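You operate a simulated robot arm through the tools that you are given. There is no shell and no other tool. Be economical: measure what you need, move in short steps, check, and stop when the job is done.

You are at the controls of a simulated robot arm. One attempt, no reset.

Task
Tighten cap bolts two and three of the bearing housing to 20 Nm.
Fine: first turn each in half a turn by hand; then set the setter dial, run two, then three, with the orange driver and put it back in its dock. Set down upright: orange driver.

The check looks at the end state, three seconds after you hand in, the way a careful person would. Anything else that was tipped, shoved, dropped, spilled or broken makes it a failure. Lids that push on must go on centred and level and be pressed home; caps that screw on are set level and turned clockwise until they are tight.

Robot
A 6-joint arm with a two-finger parallel gripper, fixed in place. Base frame: the origin is at the foot of the arm, x ahead of it, y to its left, z up; the work surface is at about z = 880. Units: mm, degrees, N and s.
With the tool pointing down near the work surface it reaches from about 260 to 660 mm from the base axis. Its first joint turns from -66.0 to 66.0 degrees. Payload 2.9 kg.
The tool frame sits at the grasp point between the pads (the TCP): z along the fingers, y along the line on which they close. The tips reach 30 mm beyond it. Largest opening 110 mm; finger width 20, thickness 10; the body of the gripper, 48 by 112 mm, starts 55 mm behind the TCP.
Orientation is told as [roll, pitch, yaw] about the base's x, y, z axes, in that order, counted from this pose: with the fingers straight down and closing along the base's y, the tool's x points along the base's -x, its y along +y and its z along -z.

Tools
- The arm moves only by the tool nudge_tool. Its argument "series" is a list of rows, each a list of 7 numbers: the turn, a rotation vector about the base's x, y, z in units of 60 degrees (1.0 is 60 degrees), then the shift along the base's x, y, z in units of 400 mm (1.0 is 400 mm), then the gripper command, from -1 (shut) to 1 (fully open), values between in proportion. In form: [[ax, ay, az, tx, ty, tz, grip], ...]. A call has 1 to 10 rows; each row is the pose to reach, as a shift and turn from the pose commanded when the call began. A call with a number of a shift or a turn outside -1 to 1 is refused whole. A row lasts 0.2 s, in which the tool goes at most 50 mm and 8.6 degrees; a call with a longer step from one row to the next is refused whole, and so is a gripper value outside its range. A pose out of reach is approached as far as the arm can. The call stops where the force on the tool passes 70 N (or 10 N more than at its start, if that is more) or the arm is blocked; 0.2 s more then pass. Each finger travels about 108 mm/s and halts on what it meets, pressing with about 33 N; the grip force reading is that of the motor and also rises with nothing between the fingers. The clock runs only during rows and for 0.2 s after the last one: add rows that repeat a pose to give the fingers time. It gives the time, the measured TCP pose, the force on the tool (base axes), the opening and the grip force at its end, in the units of the frame above (readings bear some noise), with the torque about the TCP (base axes, N m) and any sound that the robot's microphone picked up, and new pictures: "pictures" is both (left out), scene, wrist or none.
- Cameras (640 x 400 px; columns grow to the right, rows downward): "scene" is fixed at [94.8, 454.8, 1372.4]; the picture's right is [-0.59, -0.81, 0.00], its down [-0.39, 0.28, -0.88] and it looks along [0.71, -0.51, -0.48] (base axes); focal length 271 px, centre (320, 200). "wrist" rides on the gripper at [72, 17, -103] in the tool frame; the picture's right is [-0.23, 0.97, 0.00], its down [-0.76, -0.18, -0.62] and it looks along [-0.61, -0.14, 0.78] (tool axes); focal length 222 px, centre (320, 200). There is no depth. A picture from a camera that has moved, and an enlarged one, comes with that camera's place and axes in the base frame and with its lens. The place of the scene camera against the robot may be out by one fixed shift of up to 25 mm in any direction.
- close_up(camera, box): a new picture of the part [left, top, right, bottom] of that camera's present view, enlarged. The clock stands still meanwhile.
- close_job(): hands the job in; it is judged then, once.

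Work in short steps. Places have to be worked out from the pictures, the camera data and where the tool is seen: move nearer, look again, correct. Check each grasp and each placing, and mend what went wrong. You have 120 turns and 200 pictures in all, those below and enlarged ones among them. Open the gripper and draw the arm clear of the work before you hand the job in, unless the task says otherwise; then end with one line.

The tools are called after "Emit:" as name(argument=value, ...) on one line, values as JSON. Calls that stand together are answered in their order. nudge_tool: Moves the arm, as the interface text tells. Its arguments: {"type":"object","properties":{"series":{"type":"array"},"pictures":{"type":"string","enum":["both","scene","wrist","none"]}},"required":["series"]} The other tools are called the same way: close_up (camera, box) takes an enlarged picture of a part of a camera's view; close_job () hands the job in.

At the start:

```text
t: 0.0
tool_pos: [387.4, 24.2, 1284.5]
orientation: [0.1, 0.0, 0.0]
force: [0.5, 0.7, -0.7]
ft_torque: [0.0, -0.03, -0.01]
opening: 109.8
grip_force: 0.0
```

scene: 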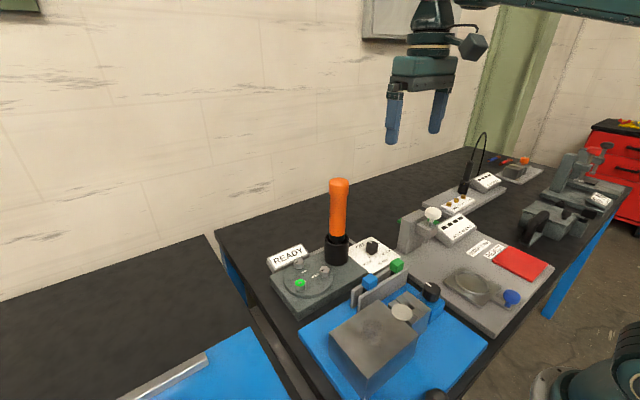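
wrist: 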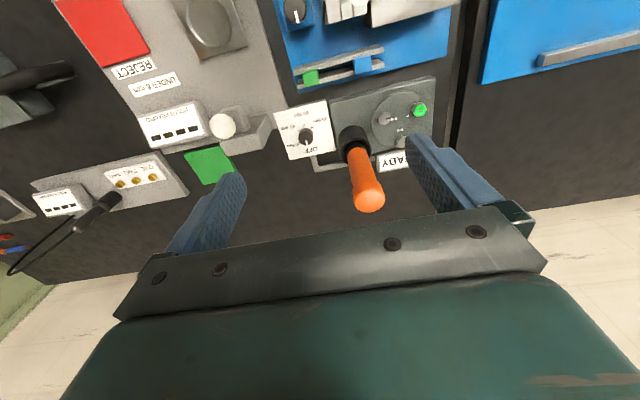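

The scene shows an orange driver in a dock near a READY sign, a dial, and a bearing housing. I'll enlarge these areas to find the details.

Emit:
close_up(camera="scene", box=[250, 170, 450, 330])

Emit:
close_up(camera="wrist", box=[260, 60, 460, 220])

Emit:
close_up(camera="scene", box=[300, 260, 500, 400])

```text
2.50 times, centred on (350, 250) of scene
camera zoom: at [94.8, 454.8, 1372.4], right [-0.59, -0.81, 0.0], down [-0.39, 0.28, -0.88], along [0.71, -0.51, -0.48], focal length 677 px, centre (245, 75)
```

zoom: 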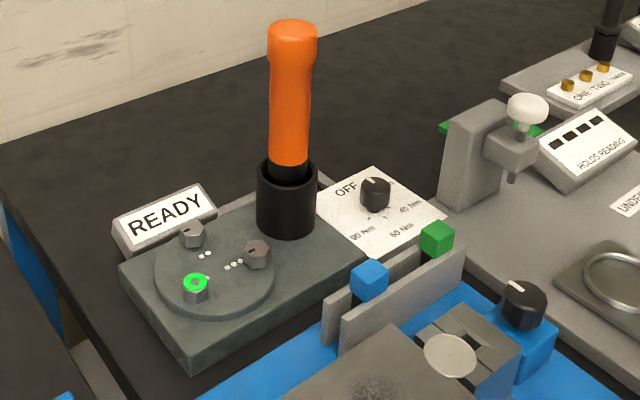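

```text
2.50 times, centred on (360, 140) of wrist
camera zoom: at [314.1, 41.5, 1389.4], right [0.23, 0.97, 0.0], down [0.76, -0.18, 0.62], along [0.61, -0.14, -0.78], focal length 555 px, centre (220, 350)
```

zoom: 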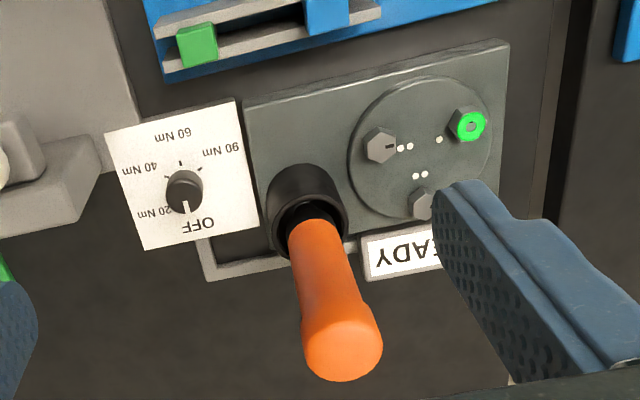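

```text
2.86 times, centred on (400, 330) of scene
camera zoom: at [94.8, 454.8, 1372.4], right [-0.59, -0.81, 0.0], down [-0.39, 0.28, -0.88], along [0.71, -0.51, -0.48], focal length 774 px, centre (91, -171)
```

zoom: 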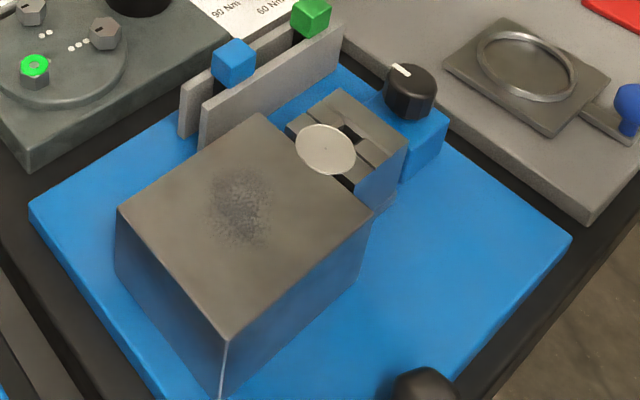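

The wrist view puts the driver near (545, 68), with its top at about z=1115. The plate with the three bolts is to its left. I'll lower the arm while staying back in x, to get a closer wrist view of the bolts and the dial.

Emit:
nudge_tool(series=[[0, 0, 0, -0.05, 0.1, -0.06, 1], [0, 0, 0, -0.07, 0.15, -0.16, 1], [0, 0, 0, -0.09, 0.2, -0.26, 1], [0, 0, 0, -0.1, 0.22, -0.34, 1]], pictures="wrist")

```text
refused: row 1 steps farther than a row can; nothing moved
```

The first step was over 50 mm, so I'll split the move into smaller ones.

Emit:
nudge_tool(series=[[0, 0, 0, -0.02, 0.05, -0.08, 1], [0, 0, 0, -0.04, 0.1, -0.16, 1], [0, 0, 0, -0.07, 0.15, -0.24, 1], [0, 0, 0, -0.09, 0.2, -0.32, 1], [0, 0, 0, -0.1, 0.22, -0.34, 1]], pictures="wrist")

Emit:
close_up(camera="wrist", box=[200, 100, 440, 250])

```text
t: 1.2
tool_pos: [344.9, 113.1, 1149.0]
orientation: [0.0, 0.0, 0.0]
force: [-0.1, -0.3, -0.4]
ft_torque: [0.0, 0.0, 0.02]
opening: 109.7
grip_force: 0.0
camera wrist: at [272.6, 130.0, 1252.5], right [0.23, 0.97, 0.0], down [0.76, -0.18, 0.62], along [0.61, -0.14, -0.78], focal length 222 px, centre (320, 200)
```

wrist: 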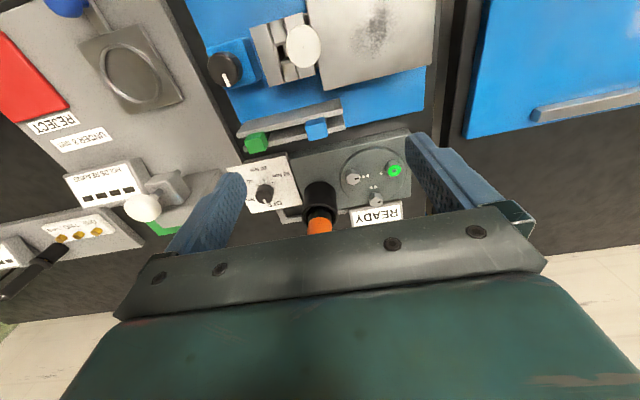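

```text
2.67 times, centred on (320, 175) of wrist
camera zoom: at [272.6, 130.0, 1252.5], right [0.23, 0.97, 0.0], down [0.76, -0.18, 0.62], along [0.61, -0.14, -0.78], focal length 592 px, centre (320, 267)
```

zoom: 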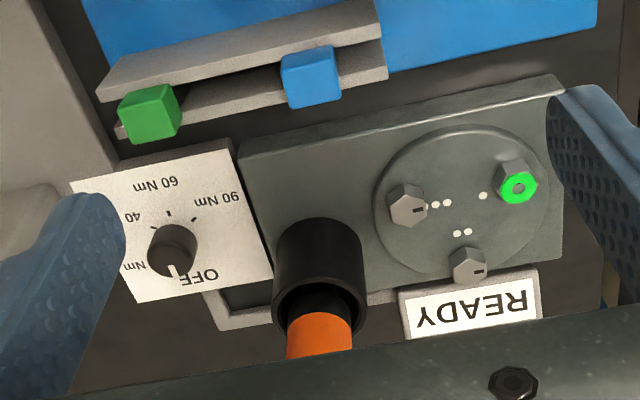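

Triangulating from the two wrist views gives bolt 3 (three dots) at about (498,137,921) and bolt 2 (two dots) at about (558,173,921). Bolt 1 is lit green and the driver axis is near (543,70). I'll move closer to see how the hex heads and the dial are oriented.

Emit:
nudge_tool(series=[[0, 0, 0, 0.06, 0.05, -0.08, 1], [0, 0, 0, 0.12, 0.09, -0.16, 1], [0, 0, 0, 0.19, 0.12, -0.24, 1], [0, 0, 0, 0.21, 0.12, -0.28, 1], [0, 0, 0, 0.21, 0.12, -0.28, 1]], pictures="both")

Emit:
close_up(camera="wrist", box=[230, 100, 420, 240])

```text
t: 2.4
tool_pos: [431.8, 160.6, 1037.2]
orientation: [0.0, 0.0, -0.1]
force: [0.2, 0.3, -0.4]
ft_torque: [0.02, 0.0, 0.05]
opening: 110.1
grip_force: 0.1
camera wrist: at [359.1, 176.7, 1141.3], right [0.23, 0.97, 0.0], down [0.76, -0.18, 0.62], along [0.61, -0.14, -0.78], focal length 222 px, centre (320, 200)
```

scene: 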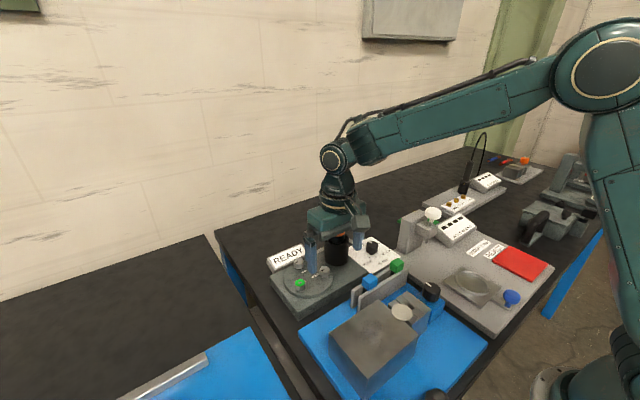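
wrist: 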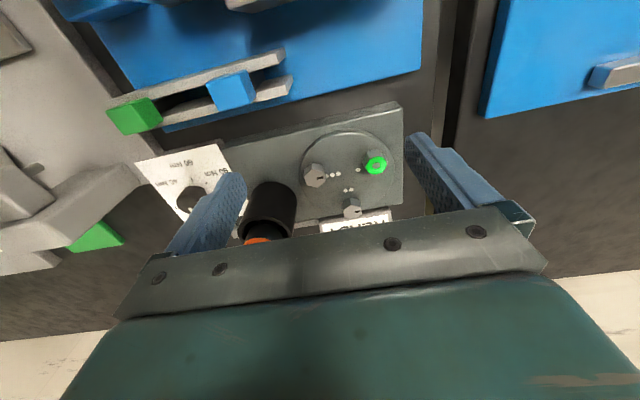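

```text
2.86 times, centred on (325, 170) of wrist
camera zoom: at [359.1, 176.7, 1141.3], right [0.23, 0.97, 0.0], down [0.76, -0.18, 0.62], along [0.61, -0.14, -0.78], focal length 635 px, centre (306, 286)
```

zoom: 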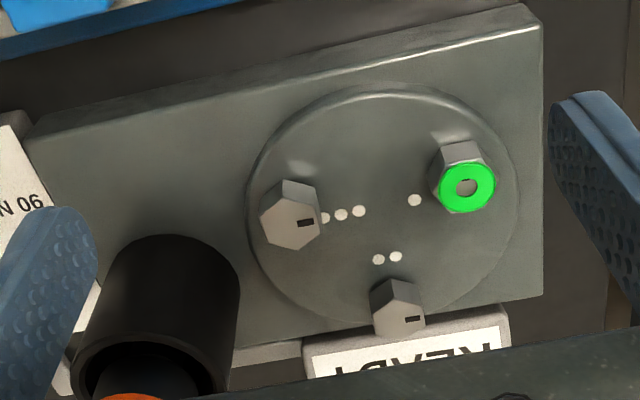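

The bolt estimates agree between views: bolt 3 about (496,138) and bolt 2 about (559,175), with heads about 18 mm tall. I'll enlarge the heads to read the angles of the flats.

Emit:
close_up(camera="wrist", box=[296, 150, 344, 180])

Emit:
close_up(camera="wrist", box=[330, 190, 378, 220])

```text
13.33 times, centred on (320, 165) of wrist
camera zoom: at [359.1, 176.7, 1141.3], right [0.23, 0.97, 0.0], down [0.76, -0.18, 0.62], along [0.61, -0.14, -0.78], focal length 2962 px, centre (320, 667)
```

zoom: 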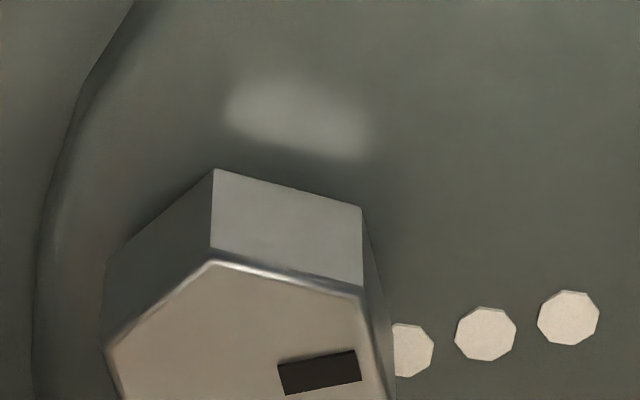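

```text
13.33 times, centred on (354, 205) of wrist
camera zoom: at [359.1, 176.7, 1141.3], right [0.23, 0.97, 0.0], down [0.76, -0.18, 0.62], along [0.61, -0.14, -0.78], focal length 2962 px, centre (-133, 133)
```

zoom: 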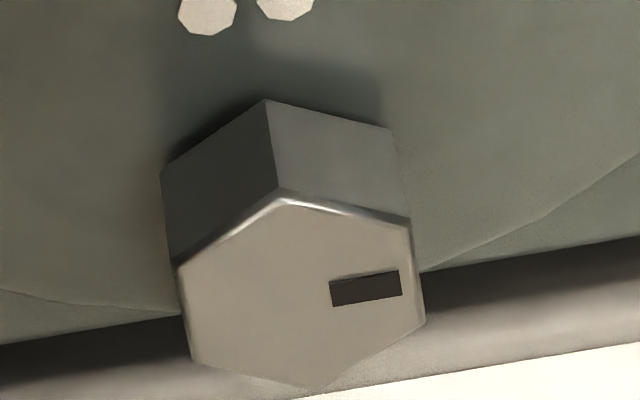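

Both hex heads show flats facing about ±y, so yaw 0 grips them squarely, and they measure about 23 mm across flats. I'll go above bolt 2 at (561,174) with the fingers at about 50 mm and check.

Emit:
nudge_tool(series=[[0, 0, 0, 0.11, 0.012, 0, 0.5], [0, 0, 0, 0.22, 0.024, 0, 0], [0, 0, 0, 0.3228, 0.034, 0, -0.1], [0, 0, 0, 0.3228, 0.034, -0.09, -0.1], [0, 0, 0, 0.3228, 0.034, -0.13, -0.1], [0, 0, 0, 0.3228, 0.034, -0.13, -0.1]], pictures="both")

Emit:
close_up(camera="scene", box=[260, 200, 400, 320])

```text
t: 3.8
tool_pos: [561.8, 175.7, 985.7]
orientation: [0.0, 0.0, 0.0]
force: [0.5, 0.5, 0.4]
ft_torque: [0.01, 0.03, -0.01]
opening: 49.4
grip_force: 0.0
camera wrist: at [488.5, 191.7, 1089.7], right [0.23, 0.97, 0.0], down [0.76, -0.18, 0.62], along [0.61, -0.14, -0.78], focal length 222 px, centre (320, 200)
```

scene: 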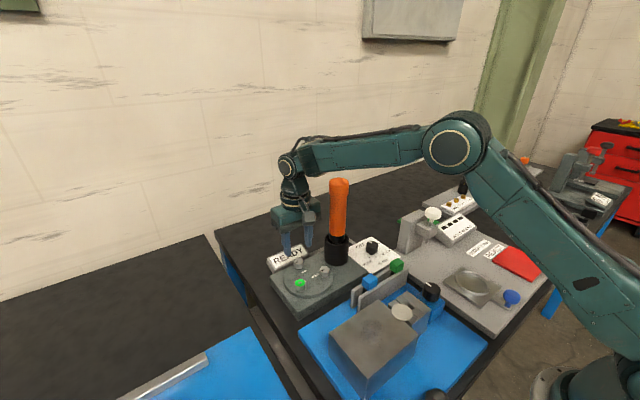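
wrist: 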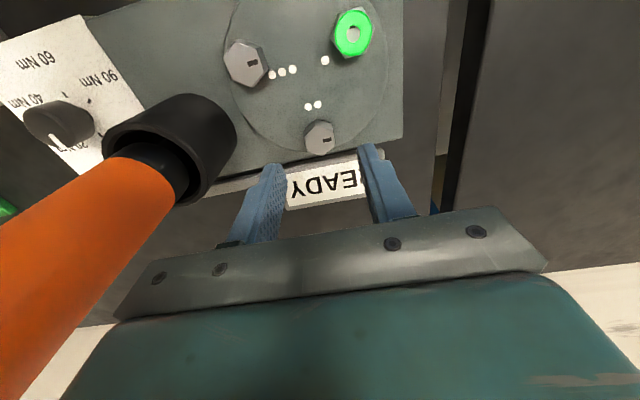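

```text
3.33 times, centred on (330, 260) of scene
camera zoom: at [94.8, 454.8, 1372.4], right [-0.59, -0.81, 0.0], down [-0.39, 0.28, -0.88], along [0.71, -0.51, -0.48], focal length 903 px, centre (287, 0)
```

zoom: 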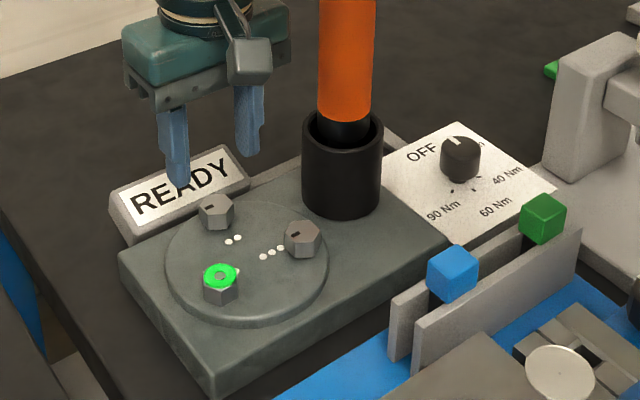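

The fingers straddle bolt 2. Its centre refines to about (558.5,175), with the head top near 922. I'll lower until the tips are around 911 and close.

Emit:
nudge_tool(series=[[0, 0, 0, -0.006, 0, -0.06, -0.1], [0, 0, 0, -0.006, 0, -0.108, -0.1], [0, 0, 0, -0.006, 0, -0.108, -0.1], [0, 0, 0, -0.006, 0, -0.108, -0.9], [0, 0, 0, -0.006, 0, -0.108, -0.9], [0, 0, 0, -0.006, 0, -0.108, -0.9]], pictures="both")

Emit:
close_up(camera="scene", box=[260, 200, 360, 300])

```text
t: 5.2
tool_pos: [558.2, 174.8, 941.5]
orientation: [0.0, 0.0, 0.0]
force: [0.5, -1.6, -2.7]
ft_torque: [-0.08, -0.3, 0.0]
opening: 23.3
grip_force: 44.9
camera wrist: at [484.9, 191.1, 1045.3], right [0.23, 0.97, 0.0], down [0.76, -0.18, 0.62], along [0.61, -0.14, -0.78], focal length 222 px, centre (320, 200)
```

scene: 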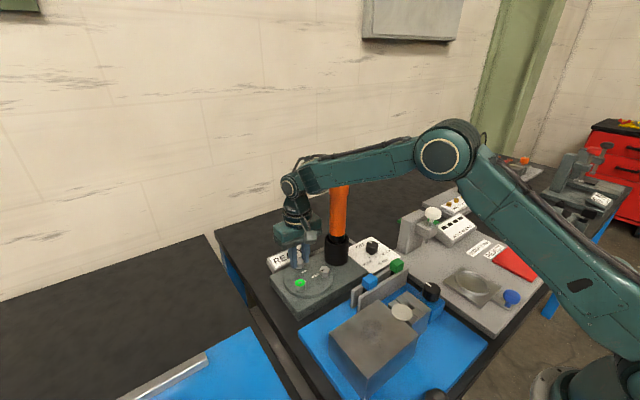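
wrist: 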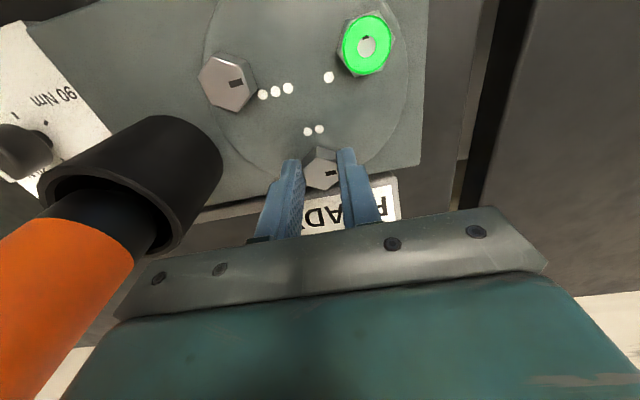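

```text
4.00 times, centred on (310, 250) of scene
camera zoom: at [94.8, 454.7, 1372.4], right [-0.59, -0.81, 0.0], down [-0.39, 0.28, -0.88], along [0.71, -0.51, -0.48], focal length 1084 px, centre (360, 0)
```

zoom: 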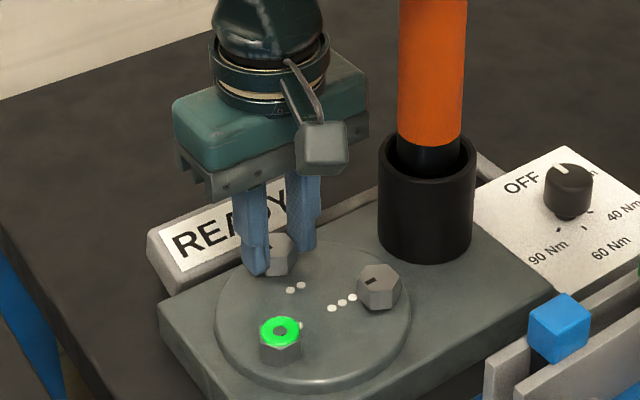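

The grip is on the flats, with a 23.3 mm opening. I'll turn it clockwise 60° and watch force and torque.

Emit:
nudge_tool(series=[[0, 0, -0.125, 0, 0, 0, -0.9], [0, 0, -0.25, 0, 0, 0, -0.9], [0, 0, -0.375, 0, 0, 0, -0.9], [0, 0, -0.5, 0, 0, 0, -0.9], [0, 0, -0.625, 0, 0, 0, -0.9], [0, 0, -0.75, 0, 0, 0, -0.9], [0, 0, -0.875, 0, 0, 0, -0.9], [0, 0, -1, 0, 0, 0, -0.9]], pictures="both")

Emit:
close_up(camera="scene", box=[260, 200, 360, 300])

```text
t: 7.0
tool_pos: [560.0, 178.6, 941.2]
orientation: [0.4, 0.0, -59.8]
force: [20.8, 33.3, -28.4]
ft_torque: [0.69, -0.41, 0.22]
opening: 23.3
grip_force: 45.3
camera wrist: at [536.7, 248.4, 1044.9], right [0.96, 0.29, 0.01], down [0.23, -0.75, 0.62], along [0.19, -0.59, -0.78], focal length 222 px, centre (320, 200)
```

scene: 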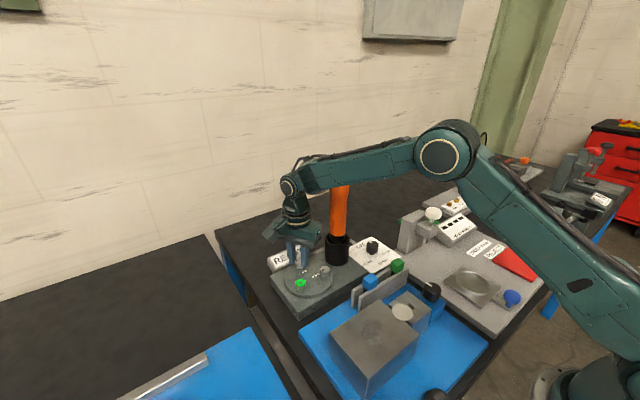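
wrist: 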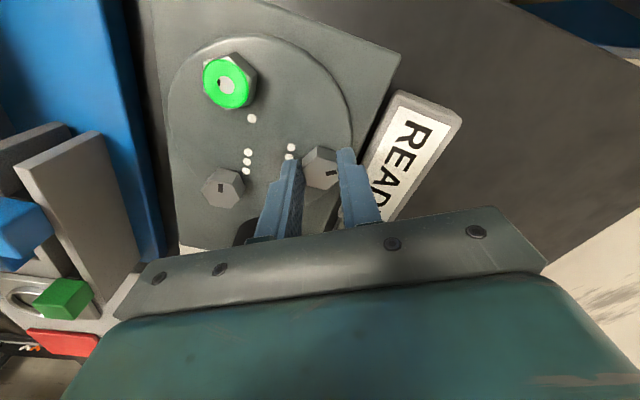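

```text
4.00 times, centred on (310, 250) of scene
camera zoom: at [95.8, 455.8, 1372.0], right [-0.59, -0.81, 0.0], down [-0.39, 0.28, -0.88], along [0.71, -0.52, -0.48], focal length 1084 px, centre (360, 0)
```

zoom: 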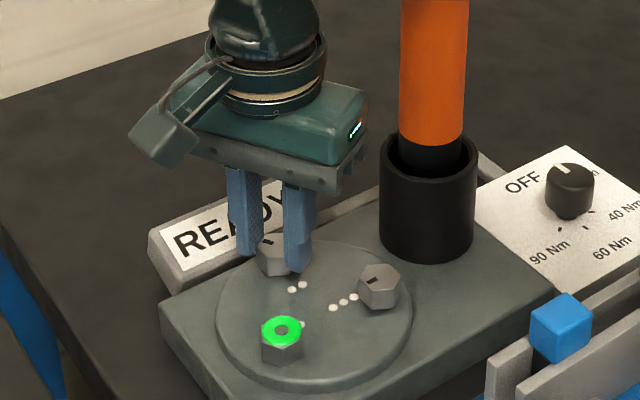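

The bolt turned 60°, but the side force shows my grip was about 4 mm off axis. That puts the true centre near (562.4,175.1). I'll relieve the load, open, re-centre at this yaw and grip again.

Emit:
nudge_tool(series=[[0, 0, 0, 0.0045, 0.011, -0.002, -0.9], [0, 0, 0, 0.0045, 0.011, -0.002, -0.4], [0, 0, 0, 0.0045, 0.011, -0.002, -0.3], [0, 0, 0, 0.0105, 0.003, -0.002, -0.3], [0, 0, 0, 0.0105, 0.003, -0.002, -0.3], [0, 0, 0, 0.0105, 0.003, -0.002, -0.9], [0, 0, 0, 0.0105, 0.003, -0.002, -0.9], [0, 0, 0, 0.0105, 0.003, -0.002, -0.9]], pictures="none")

```text
t: 8.8
tool_pos: [561.9, 175.0, 941.5]
orientation: [0.0, 0.0, -60.1]
force: [-7.6, -6.0, 4.9]
ft_torque: [-0.09, 0.32, 0.01]
opening: 23.6
grip_force: 44.9
```

It's re-gripped with low forces, so I'll turn another 60° clockwise.

Emit:
nudge_tool(series=[[0, 0, -0.125, 0, 0, 0, -0.9], [0, 0, -0.25, 0, 0, 0, -0.9], [0, 0, -0.375, 0, 0, 0, -0.9], [0, 0, -0.5, 0, 0, 0, -0.9], [0, 0, -0.625, 0, 0, 0, -0.9], [0, 0, -0.75, 0, 0, 0, -0.9], [0, 0, -0.875, 0, 0, 0, -0.9], [0, 0, -1, 0, 0, 0, -0.9]], pictures="none")

```text
t: 10.6
tool_pos: [562.2, 175.5, 940.2]
orientation: [0.0, 0.0, -120.2]
force: [9.1, -14.8, -5.8]
ft_torque: [-0.53, -0.25, 0.05]
opening: 23.5
grip_force: 45.0
```

Forces are low and the yaw is -120°. I'll do the last 60°, slightly past to make sure of a full half turn.

Emit:
nudge_tool(series=[[0, 0, -0.125, 0, 0, 0, -0.9], [0, 0, -0.25, 0, 0, 0, -0.9], [0, 0, -0.375, 0, 0, 0, -0.9], [0, 0, -0.5, 0, 0, 0, -0.9], [0, 0, -0.625, 0, 0, 0, -0.9], [0, 0, -0.75, 0, 0, 0, -0.9], [0, 0, -0.875, 0, 0, 0, -0.9], [0, 0, -1, 0, 0, 0, -0.9]], pictures="both")

Emit:
close_up(camera="scene", box=[260, 200, 360, 300])

```text
t: 11.9
tool_pos: [562.8, 176.3, 942.0]
orientation: [0.7, -1.9, -156.6]
force: [-1.5, 9.6, 3.1]
ft_torque: [0.02, 0.96, 0.03]
opening: 23.6
grip_force: 45.0
out of reach, approached as far as the arm can: row 5, 6
stopped in row 6: the force on the tool passed its limit at 90 N (the readings are from after the stop); the commanded pose is now the measured one
camera wrist: at [638.7, 191.1, 1042.9], right [0.18, -0.98, 0.02], down [-0.75, -0.13, 0.65], along [-0.63, -0.13, -0.76], focal length 222 px, centre (320, 200)
```

scene: 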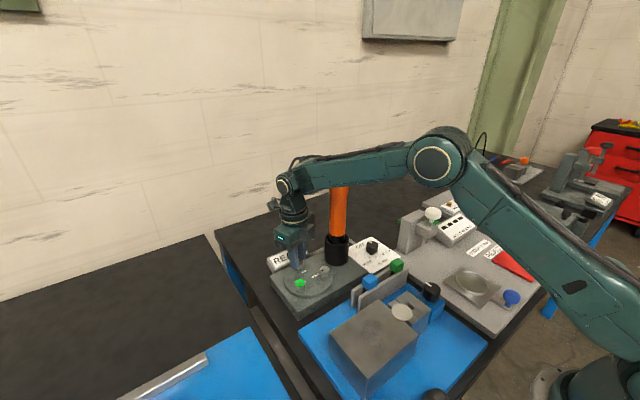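
wrist: 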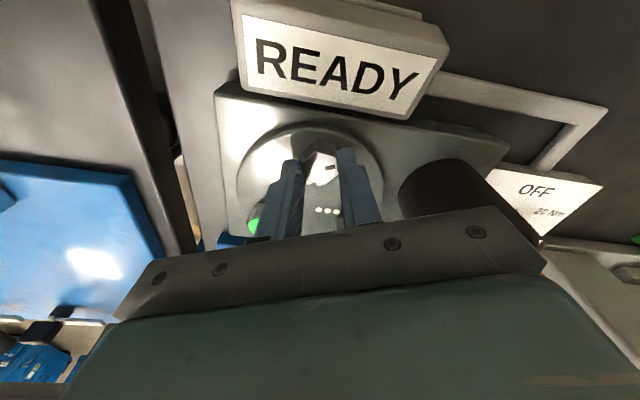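

```text
4.00 times, centred on (310, 250) of scene
camera zoom: at [94.7, 455.0, 1372.3], right [-0.59, -0.81, 0.0], down [-0.39, 0.28, -0.88], along [0.71, -0.51, -0.48], focal length 1084 px, centre (360, 0)
```

zoom: 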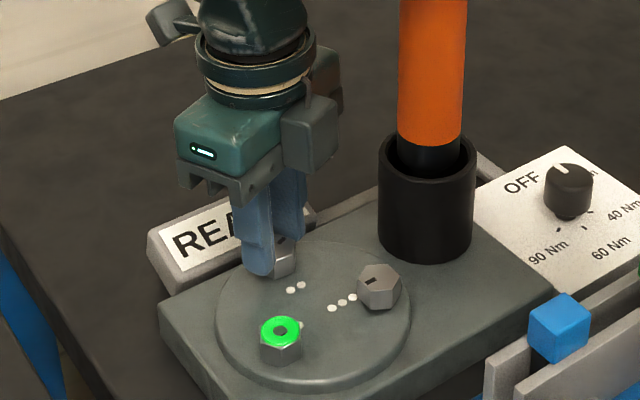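

The wrist hit its limit at yaw -156.6°, so about 24° of the half turn is left. I'll open, remove the small tilt, lift off and wind back.

Emit:
nudge_tool(series=[[0, 0, 0, 0, 0, 0, -0.5], [0, 0, 0, 0, 0, 0, -0.2], [0, 0, 0.05, 0, 0, 0.04, -0.1], [0.0233, -0.0244, 0.1, 0, 0, 0.1, -0.1]], pictures="none")

```text
t: 12.9
tool_pos: [565.3, 175.0, 980.7]
orientation: [0.1, 0.1, -150.7]
force: [1.1, -0.3, 0.6]
ft_torque: [0.01, -0.04, 0.0]
opening: 49.4
grip_force: 0.1
```

Clear of the head; I'll wind back toward yaw -36.

Emit:
nudge_tool(series=[[0, 0, 0.14, 0, 0, 0, -0.1], [0, 0, 0.28, 0, 0, 0, -0.1], [0, 0, 0.42, 0, 0, 0, -0.1], [0, 0, 0.56, 0, 0, 0, -0.1], [0, 0, 0.7, 0, 0, 0, -0.1], [0, 0, 0.84, 0, 0, 0, -0.1], [0, 0, 0.98, 0, 0, 0, -0.1]], pictures="none")

Emit:
nudge_tool(series=[[0, 0, 0.14, 0, 0, 0, -0.1], [0, 0, 0.28, 0, 0, 0, -0.1], [0, 0, 0.42, 0, 0, 0, -0.1], [0, 0, 0.56, 0, 0, 0, -0.1], [0, 0, 0.7, 0, 0, 0, -0.1], [0, 0, 0.84, 0, 0, 0, -0.1], [0, 0, 0.93, 0, 0, 0, -0.1], [0, 0, 0.93, 0, 0, 0, -0.1]], pictures="wrist")

Emit:
close_up(camera="wrist", box=[260, 80, 380, 155])

```text
t: 14.5
tool_pos: [563.4, 174.5, 980.4]
orientation: [0.2, 0.1, -92.0]
force: [0.6, -0.1, 0.3]
ft_torque: [-0.02, -0.01, -0.04]
opening: 49.3
grip_force: 0.0
```

```text
t: 16.3
tool_pos: [564.3, 174.3, 980.6]
orientation: [0.1, 0.1, -35.9]
force: [-0.1, -0.8, -0.2]
ft_torque: [0.0, -0.01, -0.02]
opening: 49.8
grip_force: 0.1
camera wrist: at [515.5, 229.8, 1085.3], right [0.76, 0.65, 0.0], down [0.51, -0.59, 0.62], along [0.41, -0.47, -0.78], focal length 222 px, centre (320, 200)
```

wrist: 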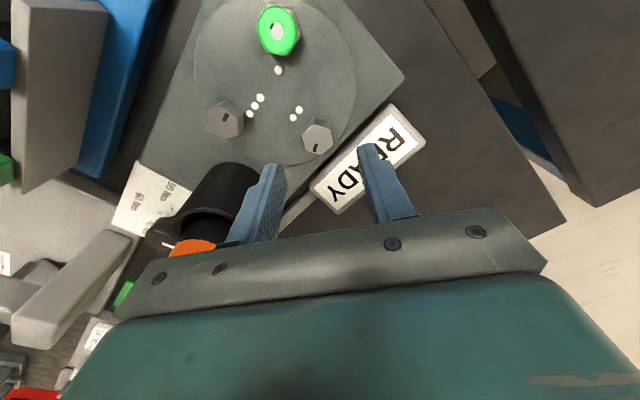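

```text
5.33 times, centred on (320, 118) of wrist
camera zoom: at [515.5, 229.8, 1085.3], right [0.76, 0.65, 0.0], down [0.51, -0.59, 0.62], along [0.41, -0.47, -0.78], focal length 1185 px, centre (320, 640)
```

zoom: 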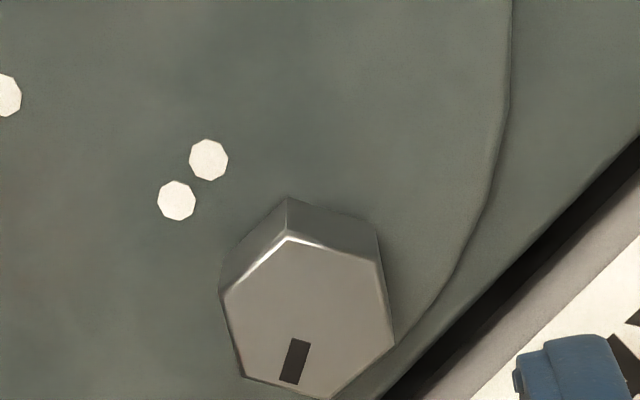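

The mark has turned about 155° (from 90° to -66°), so about 25° is left. I'll descend here, where the flats align, grip and finish the turn.

Emit:
nudge_tool(series=[[0, 0, 0, -0.005, 0.001, -0.06, -0.1], [0, 0, 0, -0.005, 0.001, -0.102, -0.1], [0, 0, 0, -0.005, 0.001, -0.102, -0.5], [0, 0, 0, -0.005, 0.001, -0.102, -0.9], [0, 0, 0, -0.005, 0.001, -0.102, -0.9], [0, 0, 0, -0.005, 0.001, -0.102, -0.9]], pictures="none")

Emit:
nudge_tool(series=[[0, 0, -0.12, 0, 0, 0, -0.9], [0, 0, -0.24, 0, 0, 0, -0.9], [0, 0, -0.36, 0, 0, 0, -0.9], [0, 0, -0.44, 0, 0, 0, -0.9], [0, 0, -0.44, 0, 0, 0, -0.9]], pictures="none")

```text
t: 17.7
tool_pos: [562.2, 175.6, 939.8]
orientation: [0.0, 0.2, -36.4]
force: [-9.3, -11.1, 2.9]
ft_torque: [-0.3, 0.37, -0.01]
opening: 23.3
grip_force: 45.7
```

```text
t: 18.9
tool_pos: [561.3, 174.6, 939.1]
orientation: [0.2, 0.1, -62.7]
force: [-2.7, -7.1, -3.5]
ft_torque: [0.05, 0.15, -0.02]
opening: 23.6
grip_force: 44.4
```

Bolt 2 has now turned about 183°. I'll release it, lift, and check its mark. Then I'll go above bolt 3 at yaw -60, where the gripper body keeps clear of the driver.

Emit:
nudge_tool(series=[[0, 0, 0, 0, 0, 0, -0.5], [0, 0, 0, 0, 0, 0, -0.1], [0, 0, 0.02, 0, 0, 0.06, -0.1], [0, 0, 0.045, -0.03, -0.03, 0.12, -0.1], [0, 0, 0.045, -0.1, -0.06, 0.12, -0.1], [0, 0, 0.045, -0.157, -0.089, 0.12, -0.1], [0, 0, 0.045, -0.157, -0.089, 0.12, -0.1]], pictures="both")

Emit:
close_up(camera="wrist", box=[260, 60, 420, 160])

Emit:
close_up(camera="scene", box=[260, 200, 360, 300])

```text
t: 20.5
tool_pos: [498.6, 139.2, 988.2]
orientation: [0.0, 0.1, -59.8]
force: [0.5, 0.0, -0.9]
ft_torque: [-0.03, -0.01, 0.0]
opening: 49.5
grip_force: 0.0
camera wrist: at [476.0, 208.9, 1092.8], right [0.96, 0.29, 0.0], down [0.23, -0.75, 0.62], along [0.18, -0.59, -0.78], focal length 222 px, centre (320, 200)
```

scene: 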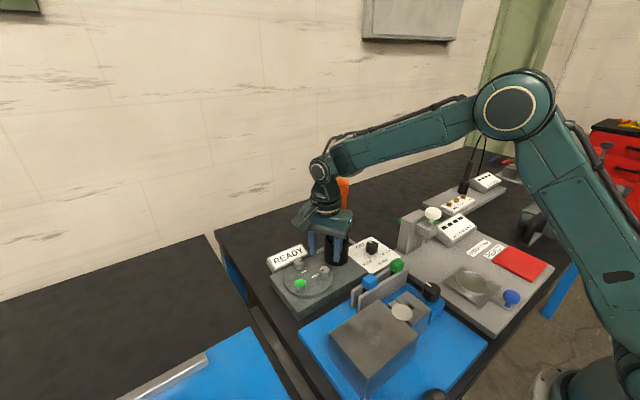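
wrist: 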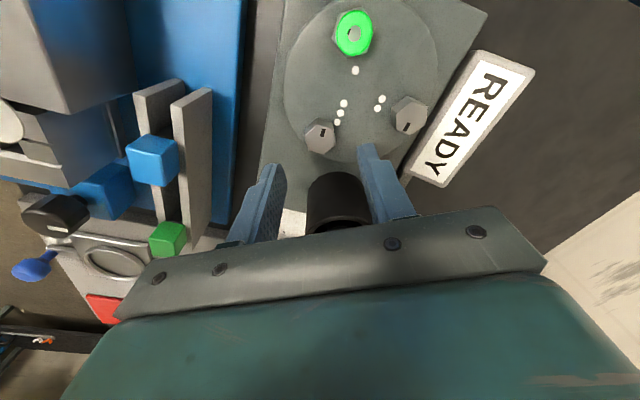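

```text
4.00 times, centred on (340, 110) of wrist
camera zoom: at [476.0, 208.9, 1092.8], right [0.96, 0.29, 0.0], down [0.23, -0.75, 0.62], along [0.18, -0.59, -0.78], focal length 888 px, centre (240, 560)
```

zoom: 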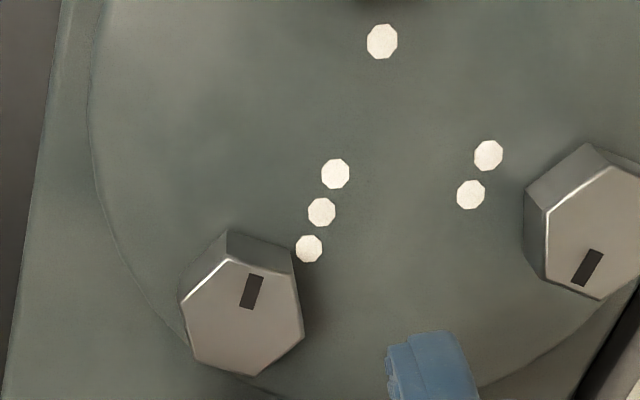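

```text
4.00 times, centred on (310, 250) of scene
camera zoom: at [94.8, 454.8, 1372.4], right [-0.59, -0.81, 0.0], down [-0.39, 0.28, -0.88], along [0.71, -0.51, -0.48], focal length 1084 px, centre (360, 0)
```

zoom: 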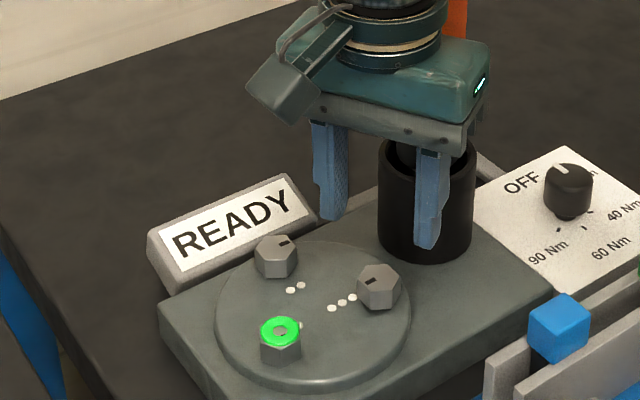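

Bolt 2's mark is now opposite bolt 3's, which confirms the half turn. Bolt 3's centre reads about (498,139.5), right below the TCP. I'll descend and grip it.

Emit:
nudge_tool(series=[[0, 0, 0, 0, 0, -0.06, -0.1], [0, 0, 0, 0, 0, -0.116, -0.1], [0, 0, 0, 0, 0, -0.116, -0.4], [0, 0, 0, 0, 0, -0.116, -0.9], [0, 0, 0, 0, 0, -0.116, -0.9], [0, 0, 0, 0, 0, -0.116, -0.9]], pictures="none")

Emit:
nudge_tool(series=[[0, 0, -0.12, 0, 0, 0, -0.9], [0, 0, -0.24, 0, 0, 0, -0.9], [0, 0, -0.36, 0, 0, 0, -0.9], [0, 0, -0.48, 0, 0, 0, -0.9], [0, 0, -0.6, 0, 0, 0, -0.9], [0, 0, -0.72, 0, 0, 0, -0.9], [0, 0, -0.75, 0, 0, 0, -0.9]], pictures="both")

```text
t: 21.9
tool_pos: [498.2, 139.1, 939.6]
orientation: [0.1, 0.1, -59.9]
force: [-9.3, -5.3, 3.0]
ft_torque: [-0.22, 0.16, -0.09]
opening: 23.7
grip_force: 44.7
```

```text
t: 23.5
tool_pos: [499.2, 140.1, 939.1]
orientation: [0.1, 0.1, -104.8]
force: [1.6, 7.7, -30.2]
ft_torque: [0.91, -0.29, 0.01]
opening: 23.1
grip_force: 44.8
camera wrist: at [533.6, 204.4, 1044.0], right [0.88, -0.47, 0.0], down [-0.37, -0.69, 0.62], along [-0.29, -0.55, -0.78], focal length 222 px, centre (320, 200)
```

scene: 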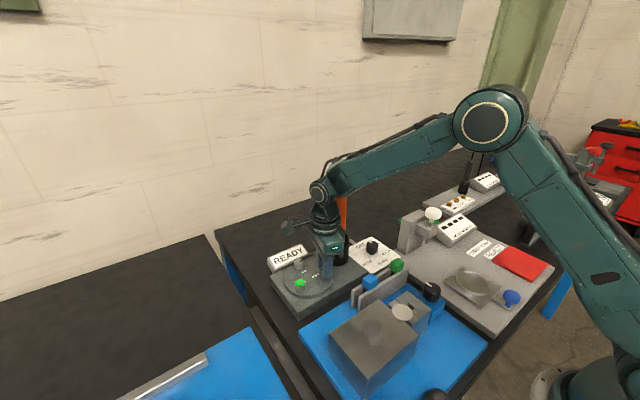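
wrist: 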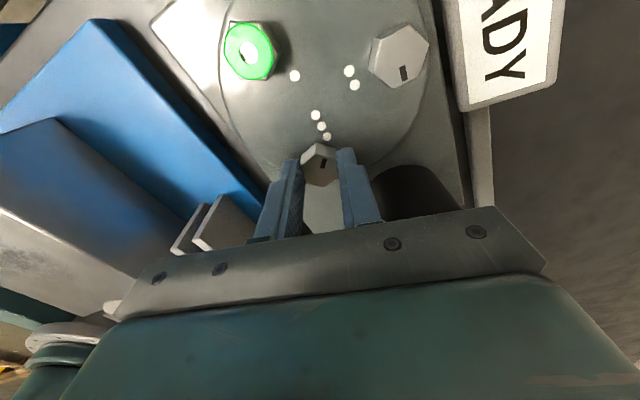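

Bolt 3 has turned 45°. I'll open the fingers around the head, rotate back 60° in place, and regrip.

Emit:
nudge_tool(series=[[0, 0, 0, 0, 0, -0.001, -0.5], [0, 0, 0, 0, 0, -0.001, -0.1], [0, 0, 0.14, 0, 0, 0, -0.1], [0, 0, 0.28, 0, 0, 0, -0.1], [0, 0, 0.42, 0, 0, 0, -0.1], [0, 0, 0.56, 0, 0, 0, -0.1], [0, 0, 0.7, 0, 0, 0, -0.1], [0, 0, 0.84, 0, 0, 0, -0.1], [0, 0, 0.98, 0, 0, 0, -0.1], [0, 0, 0.99, 0, 0, 0, -0.1]], pictures="none")

Emit:
nudge_tool(series=[[0, 0, 0, 0, 0, 0, -0.5], [0, 0, 0, 0, 0, 0, -0.9], [0, 0, 0, 0, 0, 0, -0.9], [0, 0, 0, 0, 0, 0, -0.9]], pictures="none")

Emit:
nudge_tool(series=[[0, 0, -0.125, 0, 0, 0, -0.9], [0, 0, -0.25, 0, 0, 0, -0.9], [0, 0, -0.375, 0, 0, 0, -0.9], [0, 0, -0.5, 0, 0, 0, -0.9], [0, 0, -0.625, 0, 0, 0, -0.9], [0, 0, -0.75, 0, 0, 0, -0.9], [0, 0, -0.875, 0, 0, 0, -0.9], [0, 0, -1, 0, 0, 0, -0.9]], pictures="none")

```text
t: 25.7
tool_pos: [499.3, 138.6, 940.4]
orientation: [0.2, 0.1, -45.3]
force: [-0.4, -1.2, 0.9]
ft_torque: [-0.01, 0.01, -0.02]
opening: 49.5
grip_force: 0.1
```

```text
t: 26.7
tool_pos: [499.6, 138.8, 940.8]
orientation: [0.2, 0.0, -45.5]
force: [-3.5, -3.7, 1.2]
ft_torque: [-0.01, 0.22, 0.03]
opening: 23.4
grip_force: 45.2
```

```text
t: 28.5
tool_pos: [499.8, 138.8, 940.9]
orientation: [-0.1, 0.0, -105.6]
force: [-12.9, -13.4, -0.8]
ft_torque: [0.56, 0.1, 0.07]
opening: 23.6
grip_force: 44.6
```

That brings bolt 3 to 105°. I'll do the next 60° the same way.

Emit:
nudge_tool(series=[[0, 0, 0, 0, 0, -0.002, -0.5], [0, 0, 0, 0, 0, -0.002, -0.1], [0, 0, 0.14, 0, 0, -0.002, -0.1], [0, 0, 0.28, 0, 0, -0.002, -0.1], [0, 0, 0.42, 0, 0, -0.002, -0.1], [0, 0, 0.56, 0, 0, -0.002, -0.1], [0, 0, 0.7, 0, 0, -0.002, -0.1], [0, 0, 0.84, 0, 0, -0.002, -0.1], [0, 0, 0.98, 0, 0, -0.002, -0.1], [0, 0, 0.99, 0, 0, -0.002, -0.1]], pictures="none")

Emit:
nudge_tool(series=[[0, 0, 0, 0, 0, 0, -0.5], [0, 0, 0, 0, 0, 0, -0.9], [0, 0, 0, 0, 0, 0, -0.9], [0, 0, 0, 0, 0, 0, -0.9]], pictures="none")

Emit:
nudge_tool(series=[[0, 0, -0.125, 0, 0, 0, -0.9], [0, 0, -0.25, 0, 0, 0, -0.9], [0, 0, -0.375, 0, 0, 0, -0.9], [0, 0, -0.5, 0, 0, 0, -0.9], [0, 0, -0.625, 0, 0, 0, -0.9], [0, 0, -0.75, 0, 0, 0, -0.9], [0, 0, -0.875, 0, 0, 0, -0.9], [0, 0, -1, 0, 0, 0, -0.9]], pictures="none")

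Emit:
nudge_tool(series=[[0, 0, 0, 0, 0, 0, -0.5], [0, 0, 0, 0, 0, 0, -0.1], [0, 0, 0.14, 0, 0, 0, -0.1], [0, 0, 0.28, 0, 0, 0, -0.1], [0, 0, 0.42, 0, 0, 0, -0.1], [0, 0, 0.56, 0, 0, 0, -0.1], [0, 0, 0.7, 0, 0, 0, -0.1], [0, 0, 0.84, 0, 0, 0, -0.1], [0, 0, 0.98, 0, 0, 0, -0.1], [0, 0, 0.99, 0, 0, 0, -0.1]], pictures="none")

Emit:
nudge_tool(series=[[0, 0, 0, 0, 0, 0, -0.5], [0, 0, 0, 0, 0, 0, -0.9], [0, 0, 0, 0, 0, 0, -0.9], [0, 0, 0, 0, 0, 0, -0.9]], pictures="none")

Emit:
nudge_tool(series=[[0, 0, -0.1, 0, 0, 0, -0.9], [0, 0, -0.2, 0, 0, 0, -0.9], [0, 0, -0.3, 0, 0, 0, -0.9], [0, 0, -0.3, 0, 0, 0, -0.9]], pictures="none")

```text
t: 30.7
tool_pos: [499.3, 139.4, 941.2]
orientation: [0.3, 0.1, -45.9]
force: [-0.5, -0.6, -0.2]
ft_torque: [0.0, 0.04, 0.03]
opening: 49.6
grip_force: 0.0
```

```text
t: 31.7
tool_pos: [499.0, 137.9, 941.6]
orientation: [0.1, 0.1, -46.3]
force: [-5.6, -4.4, 2.0]
ft_torque: [-0.07, 0.24, 0.06]
opening: 23.8
grip_force: 45.2
```

```text
t: 33.5
tool_pos: [499.3, 138.2, 939.7]
orientation: [0.1, 0.1, -106.1]
force: [-9.4, -7.5, -6.0]
ft_torque: [0.4, 0.08, 0.03]
opening: 23.6
grip_force: 44.7
```

```text
t: 35.7
tool_pos: [498.9, 139.5, 940.6]
orientation: [0.2, 0.2, -46.5]
force: [-0.3, 0.4, -0.5]
ft_torque: [-0.01, -0.02, -0.03]
opening: 49.4
grip_force: 0.1
```

```text
t: 36.7
tool_pos: [498.8, 137.8, 940.9]
orientation: [0.0, 0.2, -46.7]
force: [-7.4, -7.0, 2.4]
ft_torque: [-0.09, 0.38, -0.01]
opening: 23.6
grip_force: 45.0
```

```text
t: 37.7
tool_pos: [498.1, 137.9, 941.7]
orientation: [0.1, 0.1, -64.8]
force: [-8.2, -8.5, -2.3]
ft_torque: [0.17, 0.4, -0.02]
opening: 23.4
grip_force: 44.9
```

That makes about 183° for bolt 3. I'll release, lift straight up, and verify the marks.

Emit:
nudge_tool(series=[[0, 0, 0, 0, 0, 0, -0.5], [0, 0, 0, 0, 0, 0, -0.1], [0, 0, 0, 0, 0, 0.06, -0.1], [0, 0, 0.08, -0.02, 0.02, 0.15, 0.1], [0, 0, 0.08, -0.05, 0.04, 0.22, 0.3], [0, 0, 0.08, -0.05, 0.04, 0.22, 0.3]], pictures="wrist")

Emit:
close_up(camera="scene", box=[260, 200, 420, 300])

```text
t: 39.1
tool_pos: [479.2, 153.2, 1029.2]
orientation: [0.2, 0.1, -59.9]
force: [-0.3, 1.0, 0.1]
ft_torque: [0.0, 0.0, -0.01]
opening: 71.6
grip_force: 0.0
camera wrist: at [456.5, 223.9, 1133.9], right [0.96, 0.29, 0.0], down [0.23, -0.75, 0.62], along [0.18, -0.59, -0.78], focal length 222 px, centre (320, 200)
```

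wrist: 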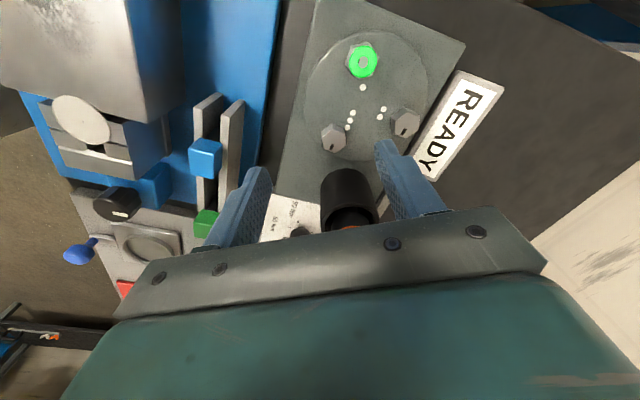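

```text
4.00 times, centred on (340, 250) of scene
camera zoom: at [94.8, 454.8, 1372.4], right [-0.59, -0.81, 0.0], down [-0.39, 0.28, -0.88], along [0.71, -0.51, -0.48], focal length 1084 px, centre (240, 0)
```

zoom: 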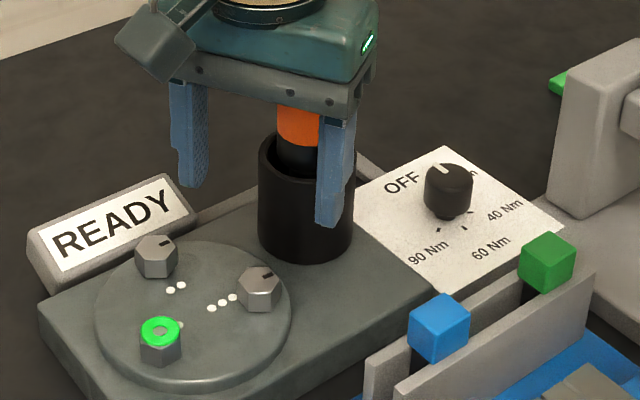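

Both marks have flipped, so the hand turns are done. Next is the dial: I'll swing clear of the driver and look at the panel at yaw 0.

Emit:
nudge_tool(series=[[0, 0, 0.12, -0.1, 0, 0.02, 0.3], [0, 0, 0.25, -0.17, -0.05, 0.02, 0.5], [0, 0, 0.38, -0.1725, -0.12, 0.02, 0.7], [0, 0, 0.5, -0.1725, -0.19, 0.02, 0.9], [0, 0, 0.62, -0.1725, -0.26, 0.02, 1], [0, 0, 0.74, -0.1725, -0.33, 0.02, 1], [0, 0, 0.86, -0.1725, -0.4, 0.01, 1], [0, 0, 1, -0.1725, -0.4075, 0, 1], [0, 0, 1, -0.1725, -0.4075, 0, 1]], pictures="wrist")

Emit:
close_up(camera="wrist", box=[270, 110, 400, 210])

```text
t: 41.1
tool_pos: [410.6, -7.4, 1028.0]
orientation: [0.2, 0.1, 0.2]
force: [0.1, 0.2, -0.2]
ft_torque: [-0.01, -0.01, -0.01]
opening: 110.0
grip_force: 0.0
camera wrist: at [337.3, 8.2, 1132.5], right [0.22, 0.97, 0.0], down [0.76, -0.18, 0.62], along [0.61, -0.14, -0.78], focal length 222 px, centre (320, 200)
```

wrist: 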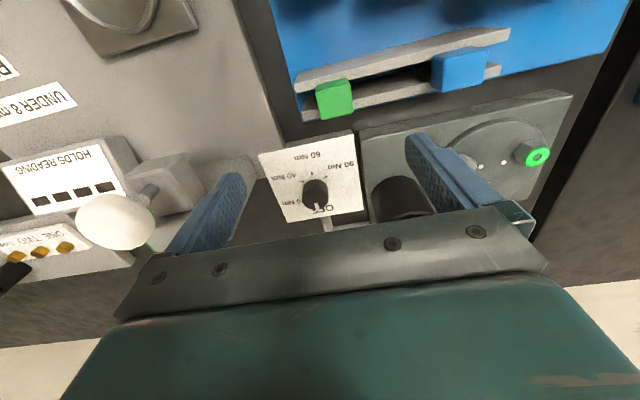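

```text
4.00 times, centred on (335, 160) of wrist
camera zoom: at [337.3, 8.2, 1132.5], right [0.22, 0.97, 0.0], down [0.76, -0.18, 0.62], along [0.61, -0.14, -0.78], focal length 888 px, centre (260, 360)
```

zoom: 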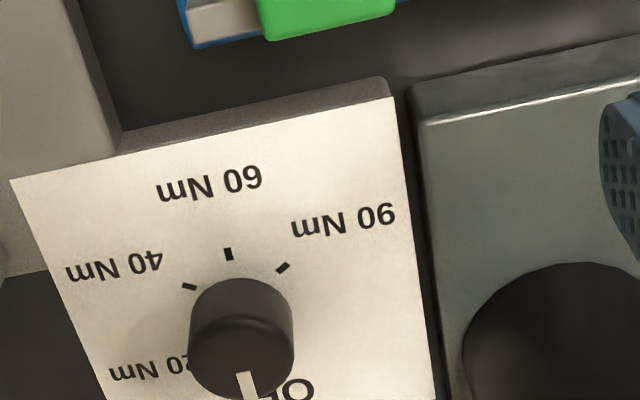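

The dial knob is centred near (507.5,-37), with its top around z=911. The ticks sit 60° apart, and 20 Nm is 60° clockwise from OFF. I'll go above the knob and check the pointer.

Emit:
nudge_tool(series=[[0, 0, 0, 0.1, -0.03, 0, 0.6], [0, 0, 0, 0.2, -0.06, 0, 0.3], [0, 0, 0, 0.2425, -0.074, -0.05, 0.1], [0, 0, 0, 0.2425, -0.074, -0.1075, 0.1], [0, 0, 0, 0.2425, -0.074, -0.1075, 0.1]], pictures="wrist")

Emit:
close_up(camera="wrist", box=[260, 90, 390, 180])

Emit:
close_up(camera="scene", box=[310, 200, 430, 290])

```text
t: 42.3
tool_pos: [506.3, -39.1, 986.5]
orientation: [0.2, 0.1, 0.1]
force: [0.2, -0.1, -0.8]
ft_torque: [-0.03, 0.0, -0.02]
opening: 60.5
grip_force: 0.2
camera wrist: at [434.0, -22.9, 1090.3], right [0.22, 0.97, 0.0], down [0.76, -0.18, 0.62], along [0.61, -0.14, -0.78], focal length 222 px, centre (320, 200)
```

wrist: 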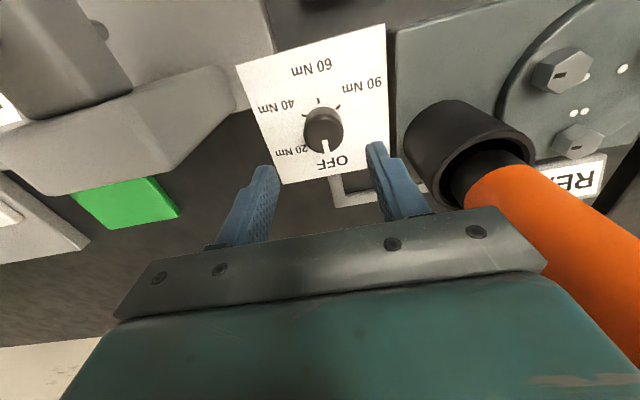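

```text
4.44 times, centred on (325, 135) of wrist
camera zoom: at [434.0, -22.9, 1090.3], right [0.22, 0.97, 0.0], down [0.76, -0.18, 0.62], along [0.61, -0.14, -0.78], focal length 987 px, centre (298, 489)
```

zoom: 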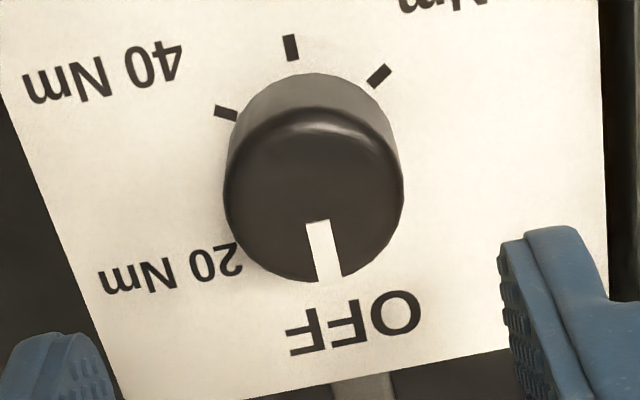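

```text
4.44 times, centred on (370, 245) of scene
camera zoom: at [94.8, 454.8, 1372.4], right [-0.59, -0.81, 0.0], down [-0.39, 0.28, -0.88], along [0.71, -0.51, -0.48], focal length 1204 px, centre (98, 0)
```

zoom: 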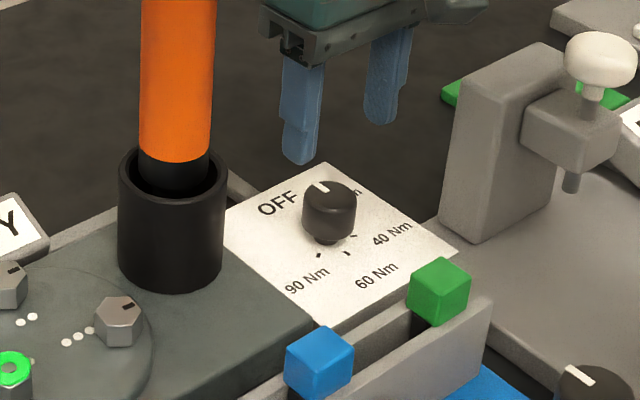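

The knob centre is about (505,-36) and the pointer is at about -3° (OFF). I'll centre over it, lower, grip, and see whether it sits well.

Emit:
nudge_tool(series=[[0, 0, 0, -0.003, 0.0075, -0.06, 0.1], [0, 0, 0, -0.003, 0.0075, -0.12, 0.1], [0, 0, 0, -0.003, 0.0075, -0.165, 0.1], [0, 0, 0, -0.003, 0.0075, -0.165, 0.1], [0, 0, 0, -0.003, 0.0075, -0.165, -0.3], [0, 0, 0, -0.003, 0.0075, -0.165, -0.6], [0, 0, 0, -0.003, 0.0075, -0.165, -0.6]], pictures="wrist")

```text
t: 43.9
tool_pos: [506.5, -33.8, 918.3]
orientation: [0.1, 0.1, 0.3]
force: [0.2, 7.7, -4.8]
ft_torque: [-0.67, -0.37, -0.02]
opening: 34.0
grip_force: 45.1
camera wrist: at [432.9, -19.5, 1023.6], right [0.22, 0.97, 0.0], down [0.76, -0.18, 0.62], along [0.61, -0.14, -0.78], focal length 222 px, centre (320, 200)
```

wrist: 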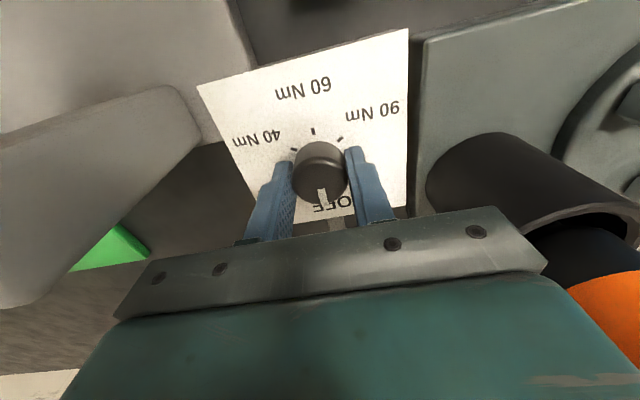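

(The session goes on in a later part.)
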